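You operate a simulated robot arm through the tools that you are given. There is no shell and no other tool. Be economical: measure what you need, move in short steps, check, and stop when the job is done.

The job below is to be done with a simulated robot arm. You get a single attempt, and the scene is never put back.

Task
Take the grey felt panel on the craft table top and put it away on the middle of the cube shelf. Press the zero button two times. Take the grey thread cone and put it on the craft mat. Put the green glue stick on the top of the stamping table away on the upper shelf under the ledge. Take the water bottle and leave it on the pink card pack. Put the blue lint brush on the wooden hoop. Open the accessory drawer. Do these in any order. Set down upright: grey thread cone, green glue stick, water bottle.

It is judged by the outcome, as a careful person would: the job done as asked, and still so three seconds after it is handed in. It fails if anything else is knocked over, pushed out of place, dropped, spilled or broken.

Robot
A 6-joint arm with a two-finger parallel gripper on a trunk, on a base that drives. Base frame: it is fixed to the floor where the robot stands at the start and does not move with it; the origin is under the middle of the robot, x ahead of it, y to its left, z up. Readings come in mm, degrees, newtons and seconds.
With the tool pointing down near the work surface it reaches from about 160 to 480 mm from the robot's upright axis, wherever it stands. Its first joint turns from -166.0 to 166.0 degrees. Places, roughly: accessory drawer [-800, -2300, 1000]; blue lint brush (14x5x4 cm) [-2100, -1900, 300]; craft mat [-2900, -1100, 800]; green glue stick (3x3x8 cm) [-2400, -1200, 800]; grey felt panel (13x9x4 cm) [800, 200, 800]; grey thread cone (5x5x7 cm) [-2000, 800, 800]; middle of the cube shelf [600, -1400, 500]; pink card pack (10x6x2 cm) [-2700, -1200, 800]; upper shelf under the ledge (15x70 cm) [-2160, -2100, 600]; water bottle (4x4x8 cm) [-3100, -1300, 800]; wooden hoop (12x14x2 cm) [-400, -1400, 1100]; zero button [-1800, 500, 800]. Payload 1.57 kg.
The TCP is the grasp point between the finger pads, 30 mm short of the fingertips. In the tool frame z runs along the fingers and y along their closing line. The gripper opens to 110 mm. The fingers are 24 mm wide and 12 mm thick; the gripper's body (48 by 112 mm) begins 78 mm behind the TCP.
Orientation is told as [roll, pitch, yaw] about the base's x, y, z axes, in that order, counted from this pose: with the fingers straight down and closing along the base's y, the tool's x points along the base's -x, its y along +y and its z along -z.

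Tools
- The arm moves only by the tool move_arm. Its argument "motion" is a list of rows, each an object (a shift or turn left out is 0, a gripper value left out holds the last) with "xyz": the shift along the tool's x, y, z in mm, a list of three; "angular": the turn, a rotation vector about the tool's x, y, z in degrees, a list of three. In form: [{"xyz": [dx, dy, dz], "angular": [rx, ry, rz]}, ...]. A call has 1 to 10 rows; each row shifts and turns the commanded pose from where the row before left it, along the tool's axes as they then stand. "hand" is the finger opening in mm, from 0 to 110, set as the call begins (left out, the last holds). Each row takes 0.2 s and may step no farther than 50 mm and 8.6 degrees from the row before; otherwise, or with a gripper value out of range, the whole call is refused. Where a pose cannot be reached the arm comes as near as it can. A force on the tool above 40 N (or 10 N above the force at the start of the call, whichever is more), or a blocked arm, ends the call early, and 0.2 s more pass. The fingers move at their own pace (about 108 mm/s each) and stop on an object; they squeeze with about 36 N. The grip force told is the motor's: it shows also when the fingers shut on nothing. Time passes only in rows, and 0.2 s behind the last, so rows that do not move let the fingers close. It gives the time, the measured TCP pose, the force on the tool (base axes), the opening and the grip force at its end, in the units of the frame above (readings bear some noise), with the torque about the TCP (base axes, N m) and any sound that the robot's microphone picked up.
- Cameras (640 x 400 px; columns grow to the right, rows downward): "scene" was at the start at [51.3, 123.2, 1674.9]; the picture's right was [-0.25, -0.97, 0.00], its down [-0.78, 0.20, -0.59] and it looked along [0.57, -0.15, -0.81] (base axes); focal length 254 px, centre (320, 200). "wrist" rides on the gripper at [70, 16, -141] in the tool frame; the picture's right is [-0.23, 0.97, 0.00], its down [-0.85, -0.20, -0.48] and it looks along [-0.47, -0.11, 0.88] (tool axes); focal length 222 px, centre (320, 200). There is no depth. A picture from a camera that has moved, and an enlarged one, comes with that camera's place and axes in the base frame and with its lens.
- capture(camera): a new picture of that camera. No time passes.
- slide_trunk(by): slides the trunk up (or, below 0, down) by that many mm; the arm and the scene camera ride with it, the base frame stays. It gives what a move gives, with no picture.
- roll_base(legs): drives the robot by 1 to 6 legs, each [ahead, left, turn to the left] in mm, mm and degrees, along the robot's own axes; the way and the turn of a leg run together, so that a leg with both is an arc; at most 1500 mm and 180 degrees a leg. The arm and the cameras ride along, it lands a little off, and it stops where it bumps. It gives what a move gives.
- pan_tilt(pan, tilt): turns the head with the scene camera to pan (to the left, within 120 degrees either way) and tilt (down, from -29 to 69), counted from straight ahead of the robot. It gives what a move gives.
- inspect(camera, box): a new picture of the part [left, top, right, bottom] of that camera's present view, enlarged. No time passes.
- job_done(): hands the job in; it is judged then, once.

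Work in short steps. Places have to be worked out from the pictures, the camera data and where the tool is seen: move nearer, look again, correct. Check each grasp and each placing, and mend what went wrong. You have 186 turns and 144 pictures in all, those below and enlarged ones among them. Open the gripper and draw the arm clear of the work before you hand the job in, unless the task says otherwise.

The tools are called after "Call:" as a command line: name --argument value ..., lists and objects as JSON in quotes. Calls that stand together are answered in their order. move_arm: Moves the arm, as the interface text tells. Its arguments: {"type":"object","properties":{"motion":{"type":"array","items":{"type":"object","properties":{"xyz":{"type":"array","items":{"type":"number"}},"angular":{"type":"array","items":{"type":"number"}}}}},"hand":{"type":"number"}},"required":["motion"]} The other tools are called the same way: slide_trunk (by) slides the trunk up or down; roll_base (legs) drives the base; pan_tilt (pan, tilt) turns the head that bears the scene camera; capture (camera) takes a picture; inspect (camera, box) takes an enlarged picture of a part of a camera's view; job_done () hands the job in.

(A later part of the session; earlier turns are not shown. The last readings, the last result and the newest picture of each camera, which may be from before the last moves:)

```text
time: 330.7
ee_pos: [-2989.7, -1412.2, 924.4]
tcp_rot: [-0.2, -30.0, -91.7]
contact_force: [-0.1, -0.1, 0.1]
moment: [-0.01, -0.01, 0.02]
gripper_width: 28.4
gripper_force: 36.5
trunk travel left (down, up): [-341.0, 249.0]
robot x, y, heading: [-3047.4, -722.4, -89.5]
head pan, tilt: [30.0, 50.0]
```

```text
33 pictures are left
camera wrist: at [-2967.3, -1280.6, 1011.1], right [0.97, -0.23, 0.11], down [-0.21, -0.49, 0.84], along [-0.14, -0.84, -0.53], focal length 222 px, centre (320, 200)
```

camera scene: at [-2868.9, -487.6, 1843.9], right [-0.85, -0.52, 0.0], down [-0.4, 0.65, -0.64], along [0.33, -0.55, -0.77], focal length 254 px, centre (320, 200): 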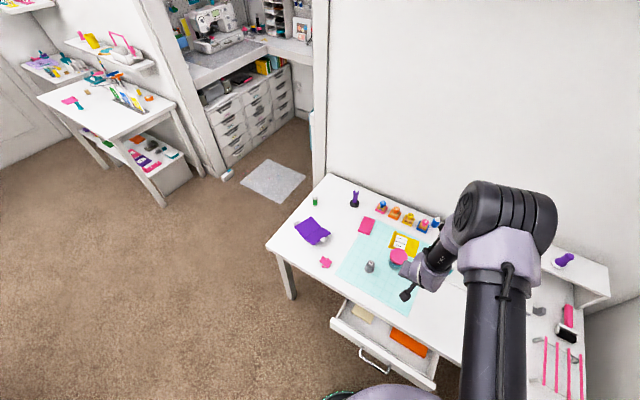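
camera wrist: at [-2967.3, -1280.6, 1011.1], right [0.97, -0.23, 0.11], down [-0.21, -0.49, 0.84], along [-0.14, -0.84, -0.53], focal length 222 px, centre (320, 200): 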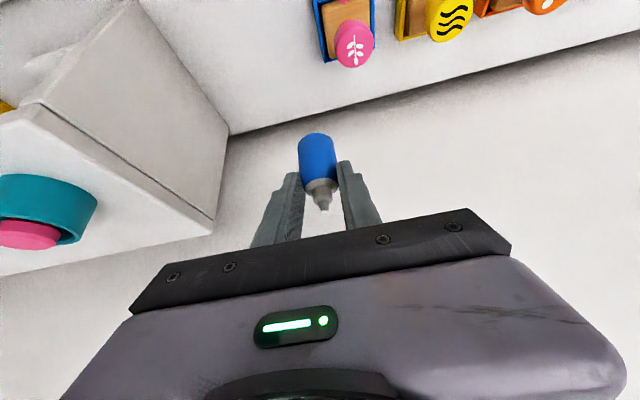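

Stable grip (28.4 mm), bottle upright. Back off 184 mm, then move 290 mm sideways to above the pink pack.

Call:
roll_base --legs '[[-184, 0, 0], [0, 290, 0]]'

Call:
capture --camera "wrist"

```text
time: 333.8
ee_pos: [-2707.2, -1226.4, 923.2]
tcp_rot: [-0.3, -30.1, -92.1]
contact_force: [0.8, 0.5, 0.2]
moment: [0.0, 0.04, 0.01]
gripper_width: 28.8
gripper_force: 35.9
trunk travel left (down, up): [-341.0, 249.0]
robot x, y, heading: [-2762.5, -540.9, -90.3]
head pan, tilt: [30.0, 50.0]
```

```text
32 pictures are left
camera wrist: at [-2683.2, -1095.4, 1010.8], right [0.97, -0.24, 0.11], down [-0.22, -0.49, 0.84], along [-0.14, -0.84, -0.53], focal length 222 px, centre (320, 200)
```

wrist: 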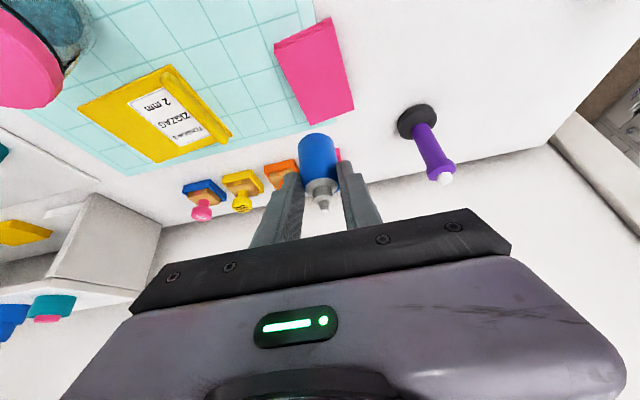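

Pack centre ≈ (-2690, -1231). Shift over it and lower to just above contact.

Call:
move_arm --motion '[{"xyz": [8.7, 17, -5]}, {"xyz": [17.5, 0, 30.3]}, {"xyz": [17.5, 0, 30.3]}]'

Call:
capture --camera "wrist"

```text
time: 334.6
ee_pos: [-2688.5, -1217.7, 855.6]
tcp_rot: [-0.1, -30.1, -92.2]
contact_force: [0.3, 0.2, -0.6]
moment: [-0.01, -0.05, 0.01]
gripper_width: 29.3
gripper_force: 35.8
trunk travel left (down, up): [-341.0, 249.0]
robot x, y, heading: [-2760.2, -542.4, -90.3]
head pan, tilt: [30.0, 50.0]
```

```text
31 pictures are left
camera wrist: at [-2666.0, -1087.0, 941.2], right [0.97, -0.24, 0.11], down [-0.22, -0.49, 0.84], along [-0.14, -0.84, -0.53], focal length 222 px, centre (320, 200)
```

wrist: 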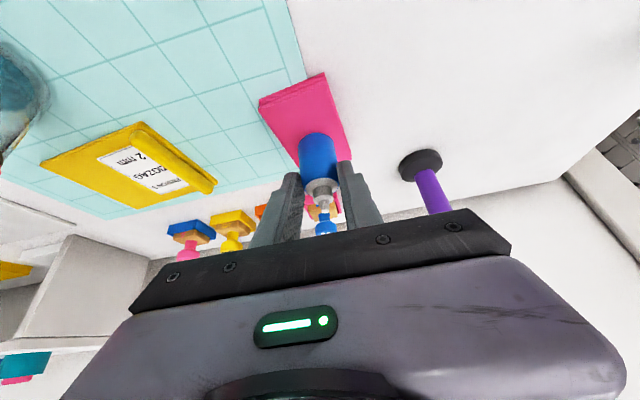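

Over the pack. Lower in 2 mm steps until it touches.

Call:
move_arm --motion '[{"xyz": [1, 0, 1.7]}, {"xyz": [1, 0, 1.7]}, {"xyz": [1, 0, 1.7]}, {"xyz": [1, 0, 1.7]}, {"xyz": [1, 0, 1.7]}, {"xyz": [1, 0, 1.7]}, {"xyz": [1, 0, 1.7]}, {"xyz": [1, 0, 1.7]}]'

```text
time: 336.4
ee_pos: [-2690.3, -1217.7, 842.4]
tcp_rot: [-0.2, -30.6, -92.2]
contact_force: [-1.8, 2.9, 25.5]
moment: [-0.24, 0.08, -0.06]
gripper_width: 30.6
gripper_force: 36.2
trunk travel left (down, up): [-341.0, 249.0]
robot x, y, heading: [-2761.1, -539.4, -89.9]
head pan, tilt: [30.0, 50.0]
```

Contact. Relax 1 mm, open, and withdraw along the tool; then check.

Call:
move_arm --motion '[{"xyz": [-0.6, 0, -1.2]}, {}, {}]' --hand 48

Call:
move_arm --motion '[{"xyz": [-8, 0, -14]}, {"xyz": [-20, 0, -34.6]}, {"xyz": [0, 0, -45]}, {"xyz": [0, 0, -45]}]'

Call:
capture --camera "wrist"

```text
time: 337.2
ee_pos: [-2690.2, -1216.3, 839.3]
tcp_rot: [-0.2, -30.1, -92.2]
contact_force: [-0.2, -1.3, 0.3]
moment: [0.04, 0.0, 0.01]
gripper_width: 47.9
gripper_force: 0.1
trunk travel left (down, up): [-341.0, 249.0]
robot x, y, heading: [-2759.7, -537.9, -90.2]
head pan, tilt: [30.0, 50.0]
```

```text
time: 338.2
ee_pos: [-2688.6, -1170.2, 975.9]
tcp_rot: [-0.2, -30.1, -92.1]
contact_force: [0.4, 0.2, 0.3]
moment: [0.0, 0.02, 0.02]
gripper_width: 47.9
gripper_force: 0.0
trunk travel left (down, up): [-341.0, 249.0]
robot x, y, heading: [-2761.5, -539.0, -90.2]
head pan, tilt: [30.0, 50.0]
```

```text
30 pictures are left
camera wrist: at [-2665.7, -1039.1, 1063.2], right [0.97, -0.23, 0.11], down [-0.22, -0.49, 0.84], along [-0.14, -0.84, -0.52], focal length 222 px, centre (320, 200)
```

wrist: 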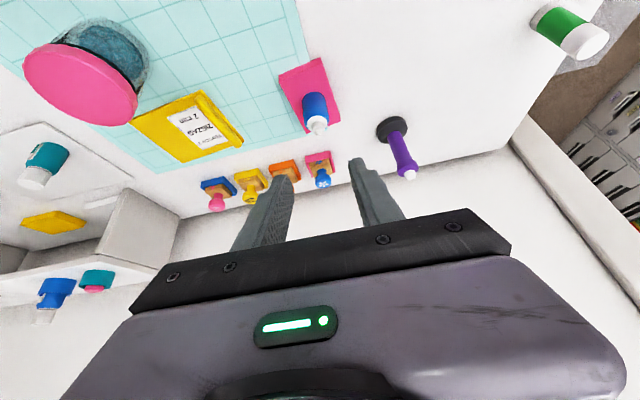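

The bottle stands upright on the pink pack. Next the green glue stick at about (-2385, -1224): sidestep 304 mm and lean to 45°.

Call:
roll_base --legs '[[0, 304, 0]]'

Call:
move_arm --motion '[{"angular": [0, -7.5, 0]}, {"angular": [0, -7.5, 0]}]' --hand 56

Call:
capture --camera "wrist"

```text
time: 340.3
ee_pos: [-2384.5, -1173.1, 976.1]
tcp_rot: [-0.3, -30.1, -92.4]
contact_force: [1.2, 0.4, 0.3]
moment: [-0.01, 0.02, -0.02]
gripper_width: 47.8
gripper_force: 0.1
trunk travel left (down, up): [-341.0, 249.0]
robot x, y, heading: [-2454.7, -544.9, -90.5]
head pan, tilt: [30.0, 50.0]
```

```text
time: 340.9
ee_pos: [-2385.7, -1172.7, 975.8]
tcp_rot: [-0.3, -45.2, -92.1]
contact_force: [-0.3, 0.7, -1.2]
moment: [0.01, -0.05, -0.01]
gripper_width: 56.0
gripper_force: 0.0
trunk travel left (down, up): [-341.0, 249.0]
robot x, y, heading: [-2456.2, -538.8, -90.6]
head pan, tilt: [30.0, 50.0]
```

```text
29 pictures are left
camera wrist: at [-2361.7, -1023.3, 1025.7], right [0.97, -0.2, 0.16], down [-0.21, -0.25, 0.94], along [-0.15, -0.95, -0.29], focal length 222 px, centre (320, 200)
```

wrist: 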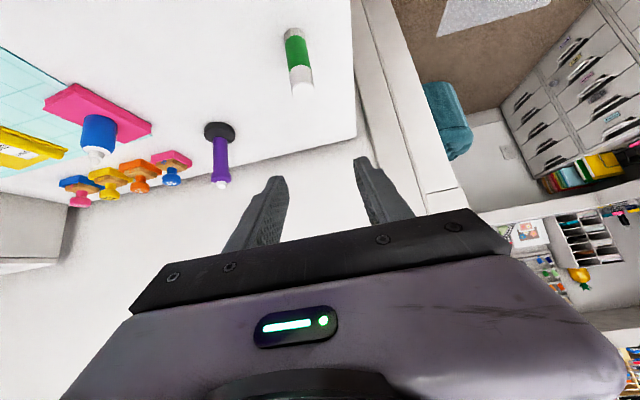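

Stick ≈ (-2390, -1213). Descend to just above it and check.

Call:
move_arm --motion '[{"xyz": [20.1, -1.2, 29.9]}, {"xyz": [20.1, -1.2, 29.9]}, {"xyz": [20.1, -1.2, 29.9]}]'

Call:
inspect --camera "wrist" --box '[200, 60, 440, 210]'

```text
time: 341.7
ee_pos: [-2387.9, -1193.4, 870.5]
tcp_rot: [-0.3, -45.1, -92.3]
contact_force: [-0.1, -0.1, -0.3]
moment: [-0.04, -0.05, -0.03]
gripper_width: 55.9
gripper_force: 0.0
trunk travel left (down, up): [-341.0, 249.0]
robot x, y, heading: [-2456.2, -540.3, -90.1]
head pan, tilt: [30.0, 50.0]
```

```text
2.67 times, centred on (320, 135) of wrist
camera zoom: at [-2364.7, -1043.5, 919.9], right [0.97, -0.2, 0.16], down [-0.21, -0.26, 0.94], along [-0.15, -0.95, -0.29], focal length 592 px, centre (320, 373)
```

zoom: 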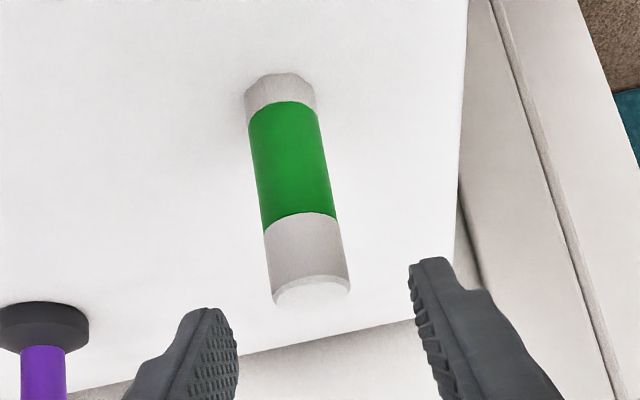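

Aligned ((-2388, -1211)). Down 44 mm and close.

Call:
move_arm --motion '[{"xyz": [15.6, 0, 15.5]}, {"xyz": [15.6, 0, 15.5]}]'

Call:
move_arm --motion '[{}, {}, {}]' --hand 10

Call:
move_arm --motion '[{"xyz": [-14, 0, -14]}, {"xyz": [-30, 0, -30]}, {"xyz": [-30, 0, -30]}, {}]'

Call:
capture --camera "wrist"

```text
time: 342.3
ee_pos: [-2389.2, -1190.9, 827.6]
tcp_rot: [-0.4, -45.2, -92.1]
contact_force: [0.0, 0.4, -1.0]
moment: [0.02, -0.03, -0.04]
gripper_width: 56.0
gripper_force: 0.2
trunk travel left (down, up): [-341.0, 249.0]
robot x, y, heading: [-2457.8, -538.1, -90.3]
head pan, tilt: [30.0, 50.0]
```

```text
time: 343.1
ee_pos: [-2389.7, -1191.3, 827.4]
tcp_rot: [-0.3, -45.1, -92.2]
contact_force: [0.8, -0.3, 0.8]
moment: [0.02, 0.0, 0.02]
gripper_width: 23.5
gripper_force: 35.4
trunk travel left (down, up): [-341.0, 249.0]
robot x, y, heading: [-2454.4, -543.8, -90.4]
head pan, tilt: [30.0, 50.0]
heard: snap
```

```text
time: 344.1
ee_pos: [-2389.9, -1189.7, 933.4]
tcp_rot: [-0.3, -45.1, -92.3]
contact_force: [0.3, 0.3, -0.1]
moment: [0.03, 0.01, 0.02]
gripper_width: 23.5
gripper_force: 35.4
trunk travel left (down, up): [-341.0, 249.0]
robot x, y, heading: [-2456.2, -539.0, -90.5]
head pan, tilt: [30.0, 50.0]
```

```text
27 pictures are left
camera wrist: at [-2365.6, -1040.3, 982.2], right [0.97, -0.2, 0.16], down [-0.21, -0.26, 0.94], along [-0.15, -0.95, -0.29], focal length 222 px, centre (320, 200)
```

wrist: 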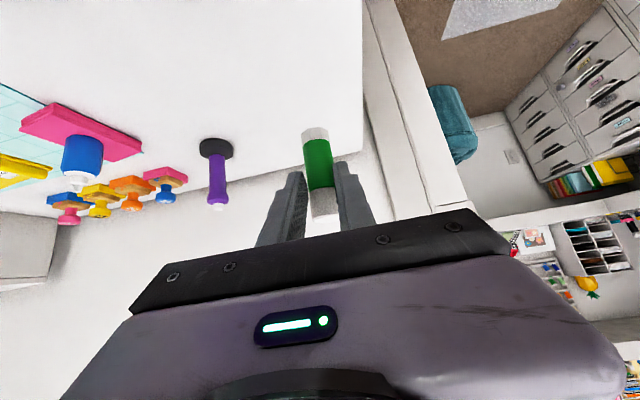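

Holding the stick upright (a snap was heard when closing; it looks intact). Now drive round toward the closet: east, turn to face -x, then side-step toward the opening and look.

Call:
roll_base --legs '[[0, 1106, 0], [0, 0, -90], [0, 600, 0]]'

Call:
pan_tilt --pan 60 --tilt 40

Call:
capture --camera "scene"

```text
time: 356.6
ee_pos: [-2028.8, -1236.3, 932.0]
tcp_rot: [-0.3, -45.1, 176.8]
contact_force: [0.0, -0.4, -0.3]
moment: [0.01, 0.0, -0.03]
gripper_width: 23.6
gripper_force: 35.3
trunk travel left (down, up): [-341.0, 249.0]
robot x, y, heading: [-1377.2, -1179.8, 178.6]
head pan, tilt: [30.0, 50.0]
```

```text
time: 357.5
ee_pos: [-2027.1, -1235.1, 932.6]
tcp_rot: [-0.3, -45.0, 176.8]
contact_force: [-0.2, 0.1, -0.3]
moment: [0.02, 0.0, 0.0]
gripper_width: 23.3
gripper_force: 35.7
trunk travel left (down, up): [-341.0, 249.0]
robot x, y, heading: [-1376.2, -1179.4, 178.5]
head pan, tilt: [60.0, 40.0]
```

```text
26 pictures are left
camera scene: at [-1406.0, -1391.3, 1760.0], right [-0.85, 0.52, 0.0], down [0.34, 0.55, -0.77], along [-0.4, -0.65, -0.64], focal length 254 px, centre (320, 200)
```

scene: 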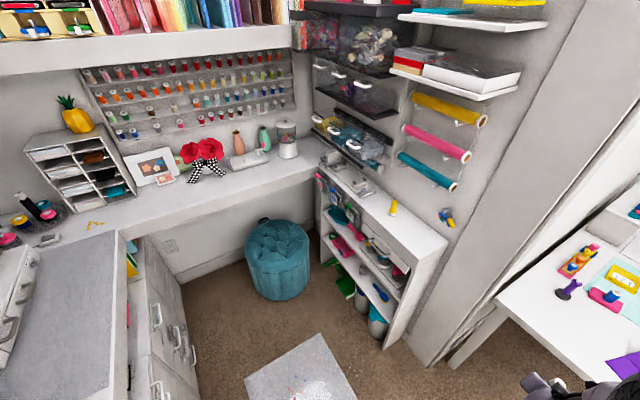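

I can see the shelf unit (front x≈-2110, y≈-1715…-2490, ledge z≈850). Zoom for free space on the upper shelf and the lint brush.

Call:
inspect --camera "scene" --box '[300, 150, 460, 350]'

```text
2.00 times, centred on (380, 250) of scene
camera zoom: at [-1406.0, -1391.3, 1760.0], right [-0.85, 0.52, 0.0], down [0.34, 0.55, -0.77], along [-0.4, -0.65, -0.64], focal length 507 px, centre (200, 100)
```

zoom: 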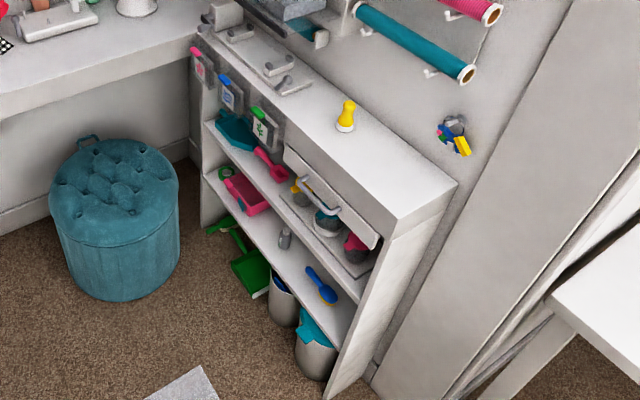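

Upper shelf (z≈600) holds a teal brush, pink brush and jars; I need a closer look for a gap. Side-step into the closet, keeping clear of the unit's front.

Call:
roll_base --legs '[[-50, 760, 0]]'

Call:
slide_trunk --by -150

Call:
capture --camera "wrist"

```text
time: 361.6
ee_pos: [-1996.0, -1999.0, 931.1]
tcp_rot: [-0.3, -45.1, 176.8]
contact_force: [0.4, -0.6, -0.6]
moment: [-0.01, 0.0, 0.0]
gripper_width: 23.6
gripper_force: 36.2
trunk travel left (down, up): [-341.0, 249.0]
robot x, y, heading: [-1345.0, -1945.8, 178.5]
head pan, tilt: [60.0, 40.0]
```

```text
time: 363.4
ee_pos: [-1996.2, -1998.8, 782.1]
tcp_rot: [-0.3, -45.1, 176.7]
contact_force: [0.8, 0.1, -0.1]
moment: [0.04, -0.03, 0.0]
gripper_width: 23.3
gripper_force: 35.4
trunk travel left (down, up): [-191.0, 399.0]
robot x, y, heading: [-1344.7, -1945.4, 178.6]
head pan, tilt: [60.0, 40.0]
```

```text
24 pictures are left
camera wrist: at [-1846.9, -2023.9, 832.1], right [-0.22, -0.96, 0.16], down [-0.25, 0.21, 0.94], along [-0.94, 0.17, -0.29], focal length 222 px, centre (320, 200)
```

wrist: 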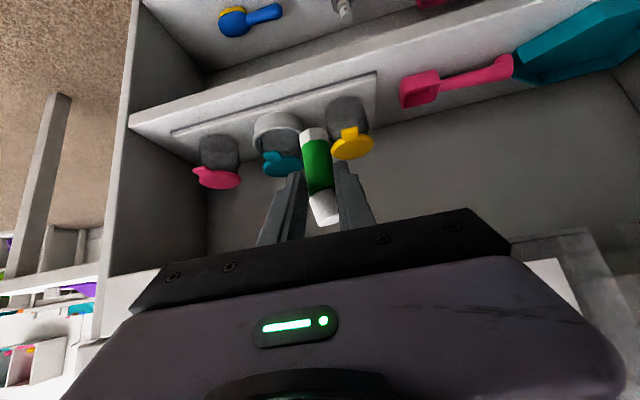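

Wrist view shows jars on a tray, then the pink brush, then teal. Zoom to judge where the stick can stand.

Call:
inspect --camera "wrist" --box '[340, 0, 640, 188]'

```text
2.13 times, centred on (490, 94) of wrist
camera zoom: at [-1846.9, -2023.9, 832.1], right [-0.22, -0.96, 0.16], down [-0.25, 0.21, 0.94], along [-0.94, 0.17, -0.29], focal length 473 px, centre (-42, 426)
```

zoom: 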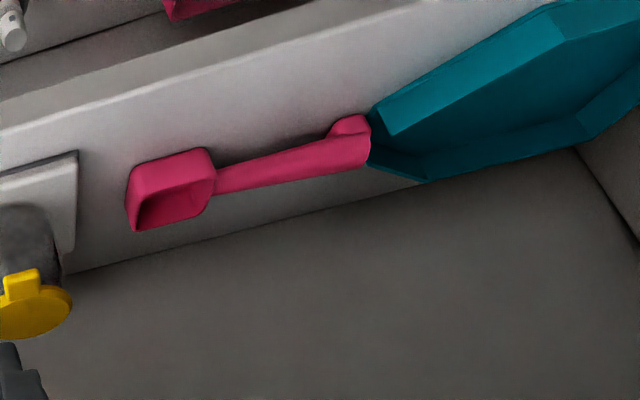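

The shelf's front edge is x≈-2063; the strip in front of the pink handle around (-2100, -2190) is free. Turn 18° left so the arm points there, lower to entry height and approach part way.

Call:
slide_trunk --by -60

Call:
roll_base --legs '[[0, 0, 17.8], [72, -21, 0]]'

Call:
capture --camera "wrist"

```text
time: 364.4
ee_pos: [-1995.1, -1998.8, 721.8]
tcp_rot: [-0.3, -45.2, 176.8]
contact_force: [-0.2, -0.4, 0.1]
moment: [0.0, 0.0, 0.01]
gripper_width: 23.5
gripper_force: 35.1
trunk travel left (down, up): [-131.0, 459.0]
robot x, y, heading: [-1342.4, -1943.8, 178.5]
head pan, tilt: [60.0, 40.0]
```

```text
time: 366.4
ee_pos: [-2022.9, -2186.0, 722.0]
tcp_rot: [-0.3, -45.1, -166.2]
contact_force: [-0.4, 0.4, -1.4]
moment: [0.0, -0.02, 0.02]
gripper_width: 23.1
gripper_force: 35.5
trunk travel left (down, up): [-131.0, 459.0]
robot x, y, heading: [-1420.8, -1940.9, -164.4]
head pan, tilt: [60.0, 40.0]
```

```text
22 pictures are left
camera wrist: at [-1873.7, -2166.1, 771.7], right [0.07, -0.98, 0.16], down [-0.3, 0.13, 0.94], along [-0.95, -0.12, -0.29], focal length 222 px, centre (320, 200)
```

wrist: 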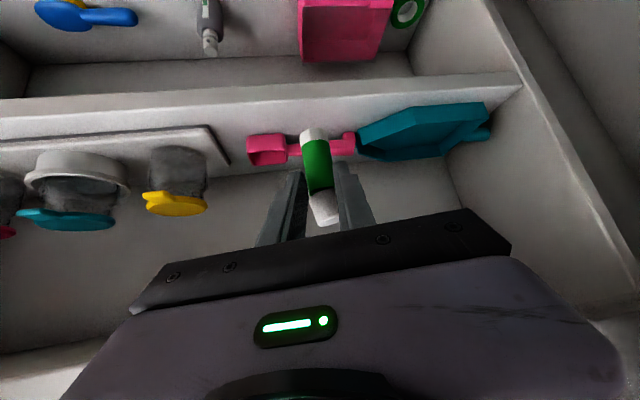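

The stick is heading for the strip in front of the pink handle. Drive 57 mm ahead and lower.

Call:
roll_base --legs '[[57, 0, 0]]'

Call:
move_arm --motion '[{"xyz": [14, 0, 14]}, {"xyz": [14, 0, 14]}, {"xyz": [5, 0, 5]}]'

Call:
capture --camera "wrist"

```text
time: 367.3
ee_pos: [-2078.3, -2200.1, 723.5]
tcp_rot: [-0.3, -45.1, -166.2]
contact_force: [-1.2, 0.7, -1.8]
moment: [-0.15, -0.06, 0.09]
gripper_width: 23.1
gripper_force: 35.4
trunk travel left (down, up): [-131.0, 459.0]
robot x, y, heading: [-1475.1, -1961.2, -164.6]
head pan, tilt: [60.0, 40.0]
```

```text
time: 368.1
ee_pos: [-2077.5, -2202.0, 676.2]
tcp_rot: [-0.3, -45.2, -166.2]
contact_force: [0.0, 0.1, 0.2]
moment: [-0.03, -0.02, -0.01]
gripper_width: 23.7
gripper_force: 35.8
trunk travel left (down, up): [-131.0, 459.0]
robot x, y, heading: [-1475.2, -1957.3, -164.6]
head pan, tilt: [60.0, 40.0]
```

```text
21 pictures are left
camera wrist: at [-1926.9, -2182.6, 725.4], right [0.07, -0.98, 0.16], down [-0.3, 0.13, 0.94], along [-0.95, -0.12, -0.29], focal length 222 px, centre (320, 200)
```

wrist: 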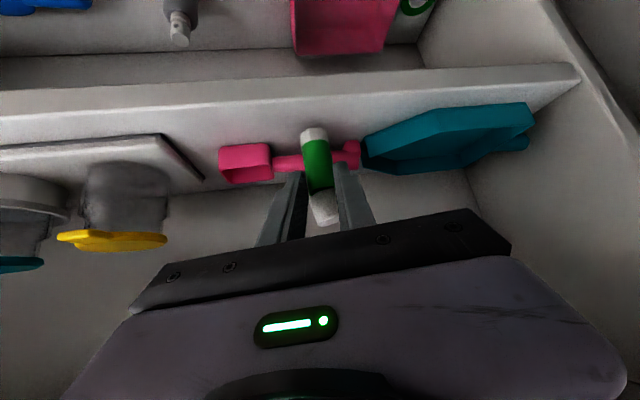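

The stick's foot is between the shelf edge and the brush handle. Lower until it touches.

Call:
move_arm --motion '[{"xyz": [1.5, 0, 1.5]}, {"xyz": [1.5, 0, 1.5]}, {"xyz": [1.5, 0, 1.5]}, {"xyz": [1.5, 0, 1.5]}, {"xyz": [1.5, 0, 1.5]}, {"xyz": [1.5, 0, 1.5]}, {"xyz": [1.5, 0, 1.5]}, {"xyz": [1.5, 0, 1.5]}]'

```text
time: 369.9
ee_pos: [-2078.6, -2200.0, 661.3]
tcp_rot: [-0.3, -45.4, -166.2]
contact_force: [-2.6, 0.8, 32.4]
moment: [-0.28, 1.14, 0.01]
gripper_width: 23.6
gripper_force: 35.7
trunk travel left (down, up): [-131.0, 459.0]
robot x, y, heading: [-1473.0, -1958.5, -164.3]
head pan, tilt: [60.0, 40.0]
```

Contact. Relax, release, and withdraw along the tool, then check.

Call:
move_arm --motion '[{"xyz": [-1, 0, -1]}, {}, {}]' --hand 50

Call:
move_arm --motion '[{"xyz": [0, 0, -25]}, {"xyz": [0, 0, -35]}]'

Call:
roll_base --legs '[[-110, 0, 0]]'

Call:
capture --camera "wrist"

```text
time: 370.7
ee_pos: [-2077.6, -2200.3, 659.2]
tcp_rot: [-0.3, -45.1, -166.3]
contact_force: [0.5, -0.2, -0.6]
moment: [0.0, 0.02, 0.0]
gripper_width: 49.8
gripper_force: 0.0
trunk travel left (down, up): [-131.0, 459.0]
robot x, y, heading: [-1470.4, -1960.2, -164.2]
head pan, tilt: [60.0, 40.0]
```

```text
time: 371.3
ee_pos: [-2035.3, -2190.9, 702.9]
tcp_rot: [-0.3, -45.0, -166.2]
contact_force: [0.6, 0.2, -0.1]
moment: [-0.02, 0.03, 0.02]
gripper_width: 50.1
gripper_force: 0.0
trunk travel left (down, up): [-131.0, 459.0]
robot x, y, heading: [-1471.5, -1957.5, -164.4]
head pan, tilt: [60.0, 40.0]
```

```text
time: 372.5
ee_pos: [-1932.1, -2161.3, 702.8]
tcp_rot: [-0.3, -45.2, -166.1]
contact_force: [0.3, 0.3, 0.7]
moment: [0.02, 0.0, -0.05]
gripper_width: 50.0
gripper_force: 0.0
trunk travel left (down, up): [-131.0, 459.0]
robot x, y, heading: [-1368.2, -1926.2, -164.4]
head pan, tilt: [60.0, 40.0]
```

```text
20 pictures are left
camera wrist: at [-1782.5, -2142.6, 751.8], right [0.07, -0.98, 0.16], down [-0.3, 0.13, 0.94], along [-0.95, -0.12, -0.29], focal length 222 px, centre (320, 200)
```

wrist: 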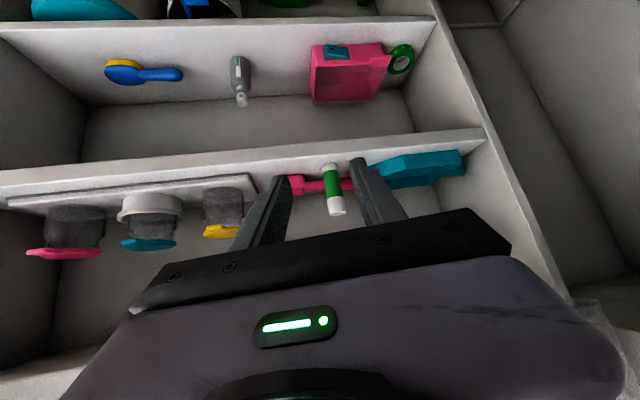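

The glue stick stands upright on the upper shelf. For the lint brush (lower shelf, (-2168, -1880), lying along y) I'll approach diagonally from the doorway: turn left 31° and move back out.

Call:
roll_base --legs '[[0, 0, 31], [-196, -559, 0]]'

Call:
slide_trunk --by -129

Call:
move_arm --motion '[{"xyz": [30, 0, 30]}, {"xyz": [30, 0, 30]}, {"xyz": [30, 0, 30]}, {"xyz": [30, 0, 30]}]' --hand 70

Call:
capture --camera "wrist"

```text
time: 377.3
ee_pos: [-1986.3, -1906.6, 703.2]
tcp_rot: [-0.4, -45.2, -135.7]
contact_force: [-0.2, 0.3, -0.3]
moment: [-0.02, 0.01, -0.01]
gripper_width: 49.9
gripper_force: 0.1
trunk travel left (down, up): [-131.0, 459.0]
robot x, y, heading: [-1618.7, -1426.4, -134.0]
head pan, tilt: [60.0, 40.0]
```

```text
time: 378.8
ee_pos: [-1986.8, -1908.0, 573.7]
tcp_rot: [-0.4, -45.1, -135.8]
contact_force: [0.4, 0.0, 0.1]
moment: [0.01, -0.01, 0.01]
gripper_width: 49.8
gripper_force: 0.1
trunk travel left (down, up): [-2.0, 588.0]
robot x, y, heading: [-1618.4, -1420.6, -133.6]
head pan, tilt: [60.0, 40.0]
```

```text
time: 379.8
ee_pos: [-1989.7, -1907.5, 401.7]
tcp_rot: [-0.3, -45.1, -135.7]
contact_force: [0.0, 0.1, -0.3]
moment: [-0.03, -0.02, -0.01]
gripper_width: 69.8
gripper_force: 0.0
trunk travel left (down, up): [-2.0, 588.0]
robot x, y, heading: [-1619.2, -1424.1, -133.8]
head pan, tilt: [60.0, 40.0]
```

```text
19 pictures are left
camera wrist: at [-1868.8, -1815.5, 450.4], right [0.56, -0.81, 0.16], down [-0.33, -0.04, 0.94], along [-0.76, -0.58, -0.29], focal length 222 px, centre (320, 200)
```

wrist: 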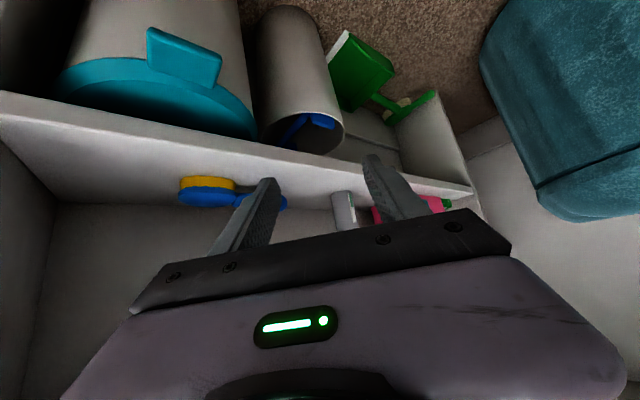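

Triangulation: brush head ≈ (-2132, -1859), handle to (-2141, -1963), z≈350. Move the base 110 mm in -x to bring the hand just in front of the handle.

Call:
roll_base --legs '[[76, -79, 0]]'

Call:
move_arm --motion '[{}]' --hand 56

Call:
capture --camera "wrist"

```text
time: 381.0
ee_pos: [-2095.6, -1906.3, 402.1]
tcp_rot: [-0.2, -45.2, -135.7]
contact_force: [-0.5, -0.2, 1.2]
moment: [-0.01, 0.0, 0.0]
gripper_width: 70.1
gripper_force: 0.1
trunk travel left (down, up): [-2.0, 588.0]
robot x, y, heading: [-1728.6, -1414.9, -133.5]
head pan, tilt: [60.0, 40.0]
```

```text
time: 381.4
ee_pos: [-2095.6, -1908.0, 401.2]
tcp_rot: [-0.3, -45.1, -135.6]
contact_force: [0.6, 0.6, 0.0]
moment: [0.03, -0.01, 0.0]
gripper_width: 56.0
gripper_force: 0.2
trunk travel left (down, up): [-2.0, 588.0]
robot x, y, heading: [-1726.9, -1421.1, -133.8]
head pan, tilt: [60.0, 40.0]
```

```text
18 pictures are left
camera wrist: at [-1976.7, -1814.6, 450.8], right [0.56, -0.81, 0.16], down [-0.33, -0.04, 0.94], along [-0.76, -0.58, -0.29], focal length 222 px, centre (320, 200)
```

wrist: 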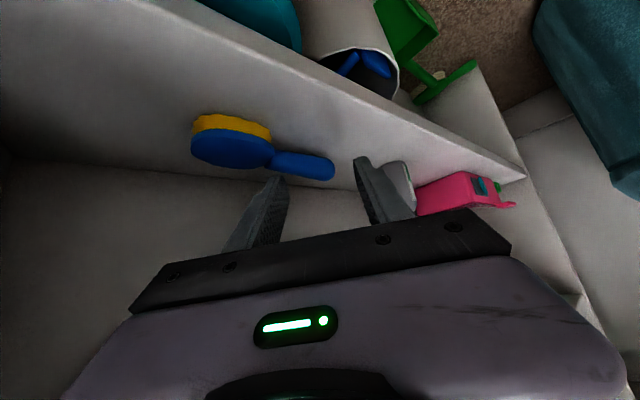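

Handle: x≈-2144, y -1896…-1968, z≈348. Move in so the fingers straddle it at y≈-1930, then close.

Call:
move_arm --motion '[{"xyz": [2.2, -9.1, 22.6]}, {"xyz": [2.2, -9.1, 22.6]}]'

Call:
move_arm --motion '[{}, {}, {}]' --hand 5

Call:
capture --camera "wrist"

```text
time: 381.9
ee_pos: [-2115.2, -1919.6, 392.1]
tcp_rot: [-0.4, -46.4, -135.0]
contact_force: [0.3, -0.6, 20.1]
moment: [0.26, 0.68, -0.03]
gripper_width: 55.7
gripper_force: 0.1
trunk travel left (down, up): [-2.0, 588.0]
robot x, y, heading: [-1726.2, -1424.2, -134.0]
head pan, tilt: [60.0, 40.0]
stopped in row 2: the force on the tool passed its limit at 58 N (the readings are from after the stop); the commanded pose is now the measured one
```

```text
time: 382.7
ee_pos: [-2115.6, -1918.1, 391.9]
tcp_rot: [-0.4, -46.3, -135.2]
contact_force: [-12.2, 0.3, 35.1]
moment: [0.11, 1.07, 0.01]
gripper_width: 13.1
gripper_force: 4.6
trunk travel left (down, up): [-2.0, 588.0]
robot x, y, heading: [-1724.9, -1422.3, -133.9]
head pan, tilt: [60.0, 40.0]
```

```text
17 pictures are left
camera wrist: at [-1994.9, -1824.3, 439.4], right [0.57, -0.81, 0.16], down [-0.31, -0.03, 0.95], along [-0.76, -0.59, -0.27], focal length 222 px, centre (320, 200)
```

wrist: 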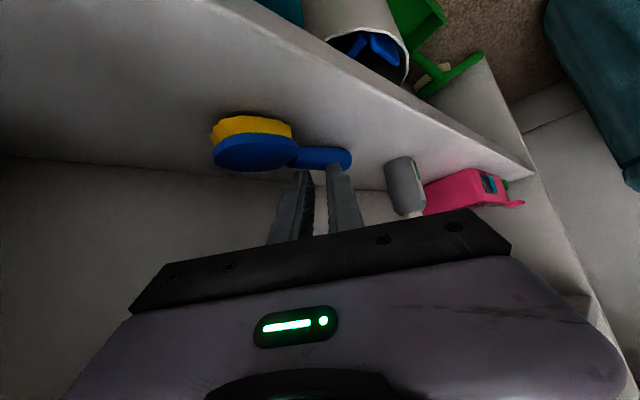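

The left finger landed on top of the handle. Rise, open wider, shift so the handle lies between the fingers, and descend again.

Call:
move_arm --motion '[{"xyz": [-16, 0, -15.5]}, {}, {"xyz": [-2, -14, 2]}, {"xyz": [15.5, 0, 15.2]}, {"xyz": [10, 0, 9.8]}]' --hand 84

Call:
capture --camera "wrist"

```text
time: 383.9
ee_pos: [-2126.9, -1911.0, 375.7]
tcp_rot: [-0.4, -45.9, -135.3]
contact_force: [-0.4, -0.4, 1.3]
moment: [0.04, 0.02, 0.01]
gripper_width: 84.4
gripper_force: 0.1
trunk travel left (down, up): [-2.0, 588.0]
robot x, y, heading: [-1726.0, -1419.0, -133.7]
head pan, tilt: [60.0, 40.0]
```

```text
16 pictures are left
camera wrist: at [-2006.1, -1817.4, 423.7], right [0.57, -0.81, 0.16], down [-0.32, -0.04, 0.95], along [-0.76, -0.59, -0.28], focal length 222 px, centre (320, 200)
```

wrist: 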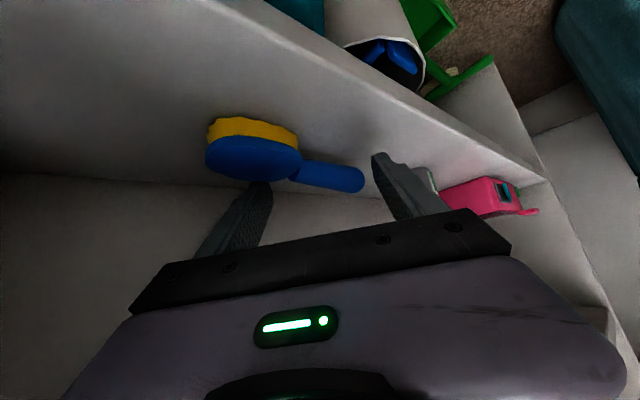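

The handle lies between the fingers. Lower 6 mm and close.

Call:
move_arm --motion '[{"xyz": [4.3, 0, 4.2]}]'

Call:
move_arm --motion '[{}, {}, {}, {}]' --hand 5

Call:
capture --camera "wrist"

```text
time: 384.3
ee_pos: [-2124.8, -1910.8, 370.6]
tcp_rot: [-0.5, -45.8, -135.1]
contact_force: [-0.4, 0.6, 0.2]
moment: [-0.01, 0.01, 0.01]
gripper_width: 84.6
gripper_force: 0.0
trunk travel left (down, up): [-2.0, 588.0]
robot x, y, heading: [-1728.2, -1419.0, -133.9]
head pan, tilt: [60.0, 40.0]
```

```text
time: 385.3
ee_pos: [-2126.3, -1910.8, 369.8]
tcp_rot: [-0.4, -45.8, -135.2]
contact_force: [0.3, 0.1, -0.3]
moment: [0.01, -0.01, 0.01]
gripper_width: 20.4
gripper_force: 34.4
trunk travel left (down, up): [-2.0, 588.0]
robot x, y, heading: [-1727.5, -1423.0, -133.7]
head pan, tilt: [60.0, 40.0]
```

```text
15 pictures are left
camera wrist: at [-2005.7, -1816.8, 417.2], right [0.57, -0.81, 0.16], down [-0.32, -0.04, 0.95], along [-0.76, -0.59, -0.28], focal length 222 px, centre (320, 200)
```

wrist: 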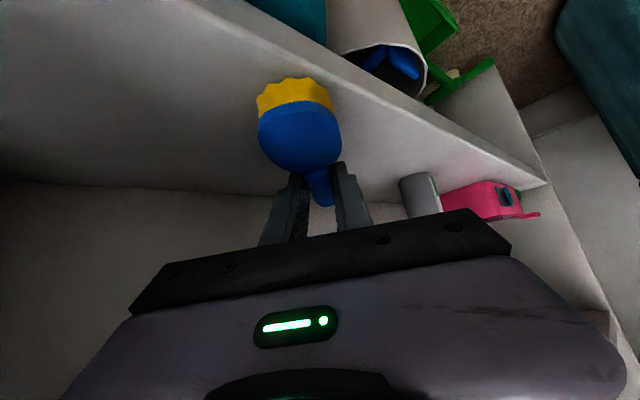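

The brush swung into line with the fingers and is gripped. Lift 20 mm and retrace straight out (+x).

Call:
move_arm --motion '[{"xyz": [-7, 0, -7]}, {"xyz": [-7, 0, -7]}, {}]'

Call:
roll_base --legs '[[-110, 115, 0]]'

Call:
capture --camera "wrist"

```text
time: 386.1
ee_pos: [-2125.1, -1908.9, 390.2]
tcp_rot: [-0.4, -45.9, -135.3]
contact_force: [0.6, -1.0, -0.6]
moment: [-0.02, 0.0, -0.03]
gripper_width: 20.6
gripper_force: 34.2
trunk travel left (down, up): [-2.0, 588.0]
robot x, y, heading: [-1725.1, -1421.3, -133.7]
head pan, tilt: [60.0, 40.0]
```

```text
time: 387.5
ee_pos: [-1969.4, -1906.8, 387.8]
tcp_rot: [-0.4, -45.8, -135.1]
contact_force: [-0.5, 0.1, 0.0]
moment: [-0.02, 0.01, -0.01]
gripper_width: 20.5
gripper_force: 34.1
trunk travel left (down, up): [-2.0, 588.0]
robot x, y, heading: [-1576.0, -1417.9, -133.8]
head pan, tilt: [60.0, 40.0]
```

```text
14 pictures are left
camera wrist: at [-1849.8, -1813.6, 435.9], right [0.57, -0.81, 0.16], down [-0.32, -0.04, 0.95], along [-0.76, -0.59, -0.28], focal length 222 px, centre (320, 200)
```

wrist: 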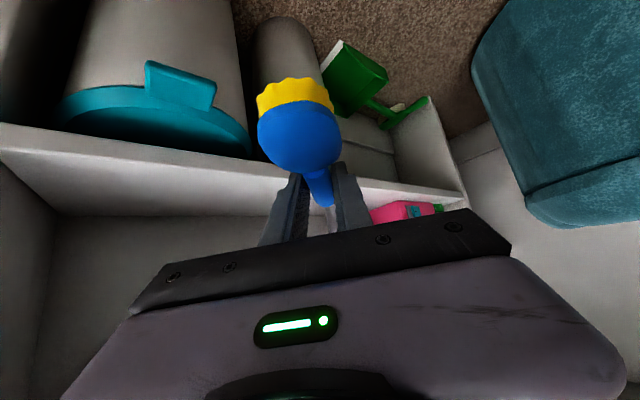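

Held firmly. Raise trunk and arm, turn to face -y, back out of the closet and go toward the hoop shelf.

Call:
slide_trunk --by 400

Call:
slide_trunk --by 185

Call:
move_arm --motion '[{"xyz": [-33, 0, -32]}, {"xyz": [-33, 0, -32]}, {"xyz": [-33, 0, -32]}, {"xyz": [-33, 0, -32]}, {"xyz": [-33, 0, -32]}]'

Call:
roll_base --legs '[[0, 0, 45], [-800, 0, 0], [0, 1040, 0]]'

Call:
capture --camera "wrist"

```text
time: 391.3
ee_pos: [-1969.6, -1908.1, 788.1]
tcp_rot: [-0.4, -45.9, -135.2]
contact_force: [-0.2, -0.4, 0.5]
moment: [-0.02, 0.0, 0.01]
gripper_width: 20.7
gripper_force: 34.0
trunk travel left (down, up): [-402.0, 188.0]
robot x, y, heading: [-1573.4, -1416.8, -133.7]
head pan, tilt: [60.0, 40.0]
```

```text
time: 393.3
ee_pos: [-1967.2, -1906.2, 967.4]
tcp_rot: [-0.6, -46.1, -135.2]
contact_force: [0.3, 0.4, -0.1]
moment: [-0.02, 0.04, 0.0]
gripper_width: 20.6
gripper_force: 33.7
trunk travel left (down, up): [-587.0, 3.0]
robot x, y, heading: [-1572.5, -1418.4, -133.5]
head pan, tilt: [60.0, 40.0]
```

```text
time: 394.5
ee_pos: [-1965.4, -1911.4, 1203.6]
tcp_rot: [-0.9, -46.0, -134.9]
contact_force: [-0.4, 0.5, -0.5]
moment: [0.01, 0.01, 0.02]
gripper_width: 20.4
gripper_force: 33.9
trunk travel left (down, up): [-587.0, 3.0]
robot x, y, heading: [-1570.6, -1418.8, -133.7]
head pan, tilt: [60.0, 40.0]
```

```text
time: 405.7
ee_pos: [-502.5, -1232.2, 1203.9]
tcp_rot: [-0.4, -45.9, -90.6]
contact_force: [0.2, 0.2, -0.4]
moment: [-0.03, 0.0, 0.01]
gripper_width: 20.8
gripper_force: 34.4
trunk travel left (down, up): [-587.0, 3.0]
robot x, y, heading: [-566.1, -604.1, -89.0]
head pan, tilt: [60.0, 40.0]
```

```text
13 pictures are left
camera wrist: at [-482.0, -1081.6, 1250.7], right [0.97, -0.17, 0.16], down [-0.2, -0.25, 0.95], along [-0.13, -0.95, -0.28], focal length 222 px, centre (320, 200)
```

wrist: 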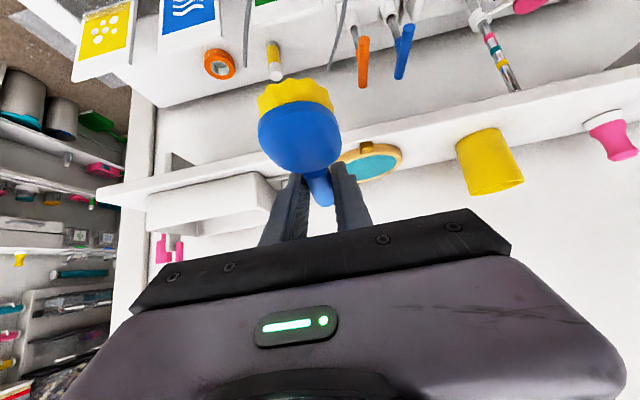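

Hoop ≈ (-427, -1442, top ~1105). Shift 75 mm left, drive 130 mm closer, and extend to hover over it.

Call:
roll_base --legs '[[0, 75, 0], [130, 0, 0]]'

Call:
move_arm --motion '[{"xyz": [-20.6, 0, 38.5]}, {"xyz": [-20.6, 0, 38.5]}]'

Call:
capture --camera "wrist"

```text
time: 407.6
ee_pos: [-424.3, -1360.3, 1203.1]
tcp_rot: [-0.3, -45.9, -90.4]
contact_force: [-0.4, 0.3, -0.5]
moment: [-0.02, 0.0, 0.01]
gripper_width: 20.7
gripper_force: 34.1
trunk travel left (down, up): [-587.0, 3.0]
robot x, y, heading: [-484.9, -725.7, -89.0]
head pan, tilt: [60.0, 40.0]
```

```text
time: 408.2
ee_pos: [-423.4, -1448.9, 1179.2]
tcp_rot: [-0.5, -46.0, -90.4]
contact_force: [0.1, -0.6, -0.4]
moment: [-0.01, 0.01, -0.03]
gripper_width: 20.8
gripper_force: 33.9
trunk travel left (down, up): [-587.0, 3.0]
robot x, y, heading: [-482.8, -732.5, -88.7]
head pan, tilt: [60.0, 40.0]
```

```text
12 pictures are left
camera wrist: at [-405.2, -1297.9, 1225.8], right [0.97, -0.17, 0.16], down [-0.2, -0.25, 0.95], along [-0.12, -0.95, -0.28], focal length 222 px, centre (320, 200)
```

wrist: 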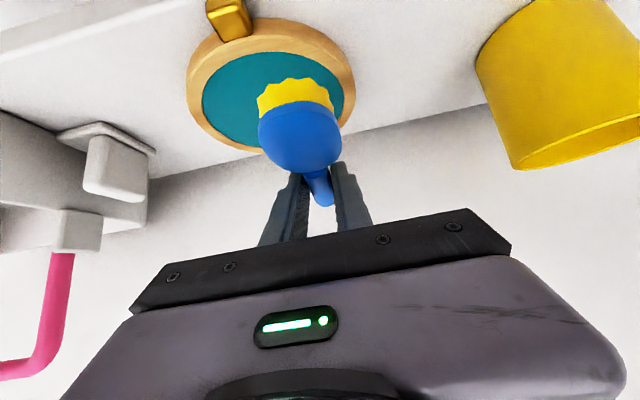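

Hoop centre ≈ (-440, -1418); the brush's balance point is right over it in y. Shift 14 mm in -x and lower by feel.

Call:
move_arm --motion '[{"xyz": [0, -14, 0]}, {"xyz": [10, 0, 9.7]}]'

Call:
move_arm --motion '[{"xyz": [2.2, 0, 2.1]}, {"xyz": [2.2, 0, 2.1]}, {"xyz": [2.2, 0, 2.1]}, {"xyz": [2.2, 0, 2.1]}, {"xyz": [2.2, 0, 2.1]}, {"xyz": [2.2, 0, 2.1]}, {"xyz": [2.2, 0, 2.1]}, {"xyz": [2.2, 0, 2.1]}]'

```text
time: 408.9
ee_pos: [-439.0, -1446.1, 1166.7]
tcp_rot: [-0.5, -45.9, -90.6]
contact_force: [0.3, 0.1, -0.5]
moment: [0.02, 0.01, -0.03]
gripper_width: 20.6
gripper_force: 34.4
trunk travel left (down, up): [-587.0, 3.0]
robot x, y, heading: [-488.5, -734.6, -89.0]
head pan, tilt: [60.0, 40.0]
```

```text
time: 410.6
ee_pos: [-439.4, -1446.6, 1143.9]
tcp_rot: [-0.5, -46.3, -90.4]
contact_force: [-1.0, -6.4, 26.3]
moment: [0.25, 0.02, 0.0]
gripper_width: 20.8
gripper_force: 34.3
trunk travel left (down, up): [-587.0, 3.0]
robot x, y, heading: [-487.7, -732.5, -89.0]
head pan, tilt: [60.0, 40.0]
```

Contact (26 N). Relax 1 mm, open and withdraw up along the tool, then check.

Call:
move_arm --motion '[{"xyz": [-0.8, 0, -0.8]}, {}, {}]' --hand 52

Call:
move_arm --motion '[{"xyz": [-22, 0, -21]}, {"xyz": [-22, 0, -21]}, {"xyz": [0, 0, -45]}, {"xyz": [0, 0, -45]}]'

Call:
capture --camera "wrist"

```text
time: 411.4
ee_pos: [-438.1, -1442.5, 1142.6]
tcp_rot: [-0.4, -45.8, -90.5]
contact_force: [-2.1, 1.3, 4.9]
moment: [-0.01, -0.04, -0.02]
gripper_width: 50.3
gripper_force: 0.0
trunk travel left (down, up): [-587.0, 3.0]
robot x, y, heading: [-483.9, -732.3, -88.9]
head pan, tilt: [60.0, 40.0]
```

```text
time: 412.4
ee_pos: [-435.9, -1376.7, 1264.2]
tcp_rot: [-0.4, -45.9, -90.5]
contact_force: [0.4, -0.3, -0.1]
moment: [-0.02, 0.0, 0.01]
gripper_width: 52.0
gripper_force: 0.0
trunk travel left (down, up): [-587.0, 3.0]
robot x, y, heading: [-484.5, -730.9, -89.1]
head pan, tilt: [60.0, 40.0]
```

```text
11 pictures are left
camera wrist: at [-416.6, -1226.5, 1311.8], right [0.97, -0.17, 0.16], down [-0.2, -0.25, 0.95], along [-0.12, -0.95, -0.28], focal length 222 px, centre (320, 200)
```

wrist: 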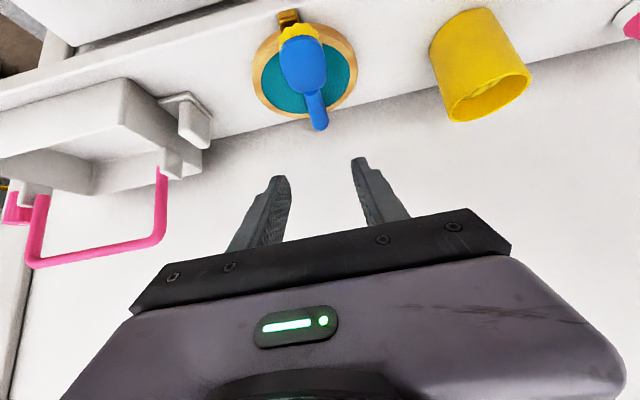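

The brush is resting on the hoop. Last task: the accessory drawer (by the sewing machine in the closet). Drive back to the closet entrance and look.

Call:
roll_base --legs '[[-130, 0, 0], [0, -900, 0], [950, 0, 0]]'

Call:
pan_tilt --pan 38 --tilt 35

Call:
capture --camera "scene"

```text
time: 421.7
ee_pos: [-1271.1, -2069.1, 1267.6]
tcp_rot: [-0.5, -46.2, -88.2]
contact_force: [-0.6, 0.8, 0.1]
moment: [0.0, 0.01, -0.02]
gripper_width: 52.0
gripper_force: 0.0
trunk travel left (down, up): [-587.0, 3.0]
robot x, y, heading: [-1346.8, -1432.8, -86.8]
head pan, tilt: [60.0, 40.0]
stopped in leg 3: the robot was blocked; the commanded pose is now the measured one
```

```text
time: 422.5
ee_pos: [-1271.5, -2078.7, 1262.9]
tcp_rot: [-0.5, -45.8, -88.2]
contact_force: [0.5, -0.4, 0.6]
moment: [0.02, 0.03, -0.02]
gripper_width: 52.0
gripper_force: 0.1
trunk travel left (down, up): [-587.0, 3.0]
robot x, y, heading: [-1345.9, -1434.5, -86.8]
head pan, tilt: [38.0, 35.0]
```

```text
10 pictures are left
camera scene: at [-1147.7, -1470.0, 2013.5], right [-0.75, -0.66, 0.0], down [-0.38, 0.43, -0.82], along [0.54, -0.62, -0.57], focal length 254 px, centre (320, 200)
```

scene: 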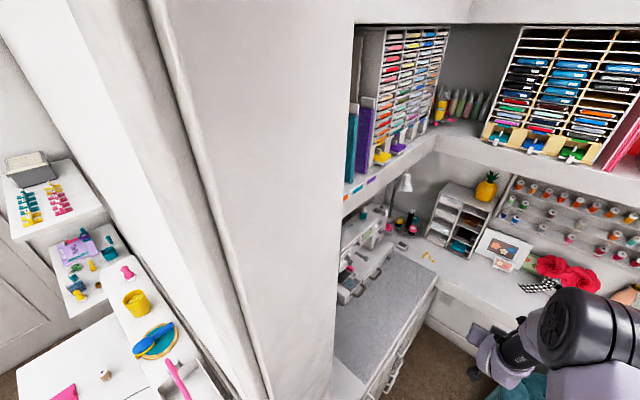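

The head is at the opening's lintel. Lower the trunk 350 mm, move in 250 mm, and look at the sewing machine.

Call:
slide_trunk --by -350

Call:
roll_base --legs '[[0, -60, 0], [330, 0, 0]]'

Call:
pan_tilt --pan 40 --tilt 38

Call:
capture --camera "scene"

```text
time: 425.9
ee_pos: [-1274.3, -2078.3, 913.4]
tcp_rot: [-0.4, -45.9, -88.2]
contact_force: [1.1, -0.1, -0.1]
moment: [0.02, -0.02, 0.0]
gripper_width: 52.1
gripper_force: 0.0
trunk travel left (down, up): [-237.0, 353.0]
robot x, y, heading: [-1349.4, -1435.1, -86.5]
head pan, tilt: [38.0, 35.0]
```

```text
time: 428.7
ee_pos: [-1315.1, -2407.6, 912.7]
tcp_rot: [-0.5, -45.9, -88.4]
contact_force: [1.2, -0.2, 0.2]
moment: [0.0, 0.01, 0.04]
gripper_width: 51.6
gripper_force: 0.1
trunk travel left (down, up): [-237.0, 353.0]
robot x, y, heading: [-1386.9, -1760.0, -87.3]
head pan, tilt: [38.0, 35.0]
```

```text
time: 429.3
ee_pos: [-1315.9, -2407.0, 913.4]
tcp_rot: [-0.4, -45.9, -88.4]
contact_force: [0.1, -0.7, 0.0]
moment: [0.03, -0.01, -0.03]
gripper_width: 51.9
gripper_force: 0.0
trunk travel left (down, up): [-237.0, 353.0]
robot x, y, heading: [-1391.1, -1762.3, -87.0]
head pan, tilt: [40.0, 38.0]
```

```text
9 pictures are left
camera scene: at [-1190.4, -1796.4, 1659.1], right [-0.73, -0.68, 0.0], down [-0.42, 0.45, -0.79], along [0.54, -0.58, -0.62], focal length 254 px, centre (320, 200)
```

scene: 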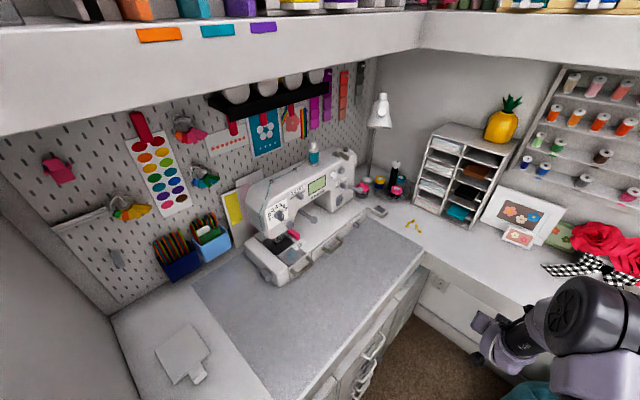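

The sewing machine faces -x, with handles on its bed front. Zoom in on that.

Call:
inspect --camera "scene" --box '[225, 130, 385, 300]'

```text
2.35 times, centred on (305, 215) of scene
camera zoom: at [-1190.4, -1796.4, 1659.1], right [-0.73, -0.68, 0.0], down [-0.42, 0.45, -0.79], along [0.54, -0.58, -0.62], focal length 596 px, centre (355, 165)
```

zoom: 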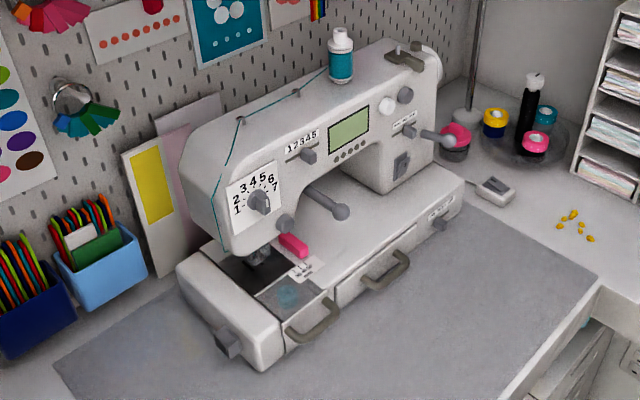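

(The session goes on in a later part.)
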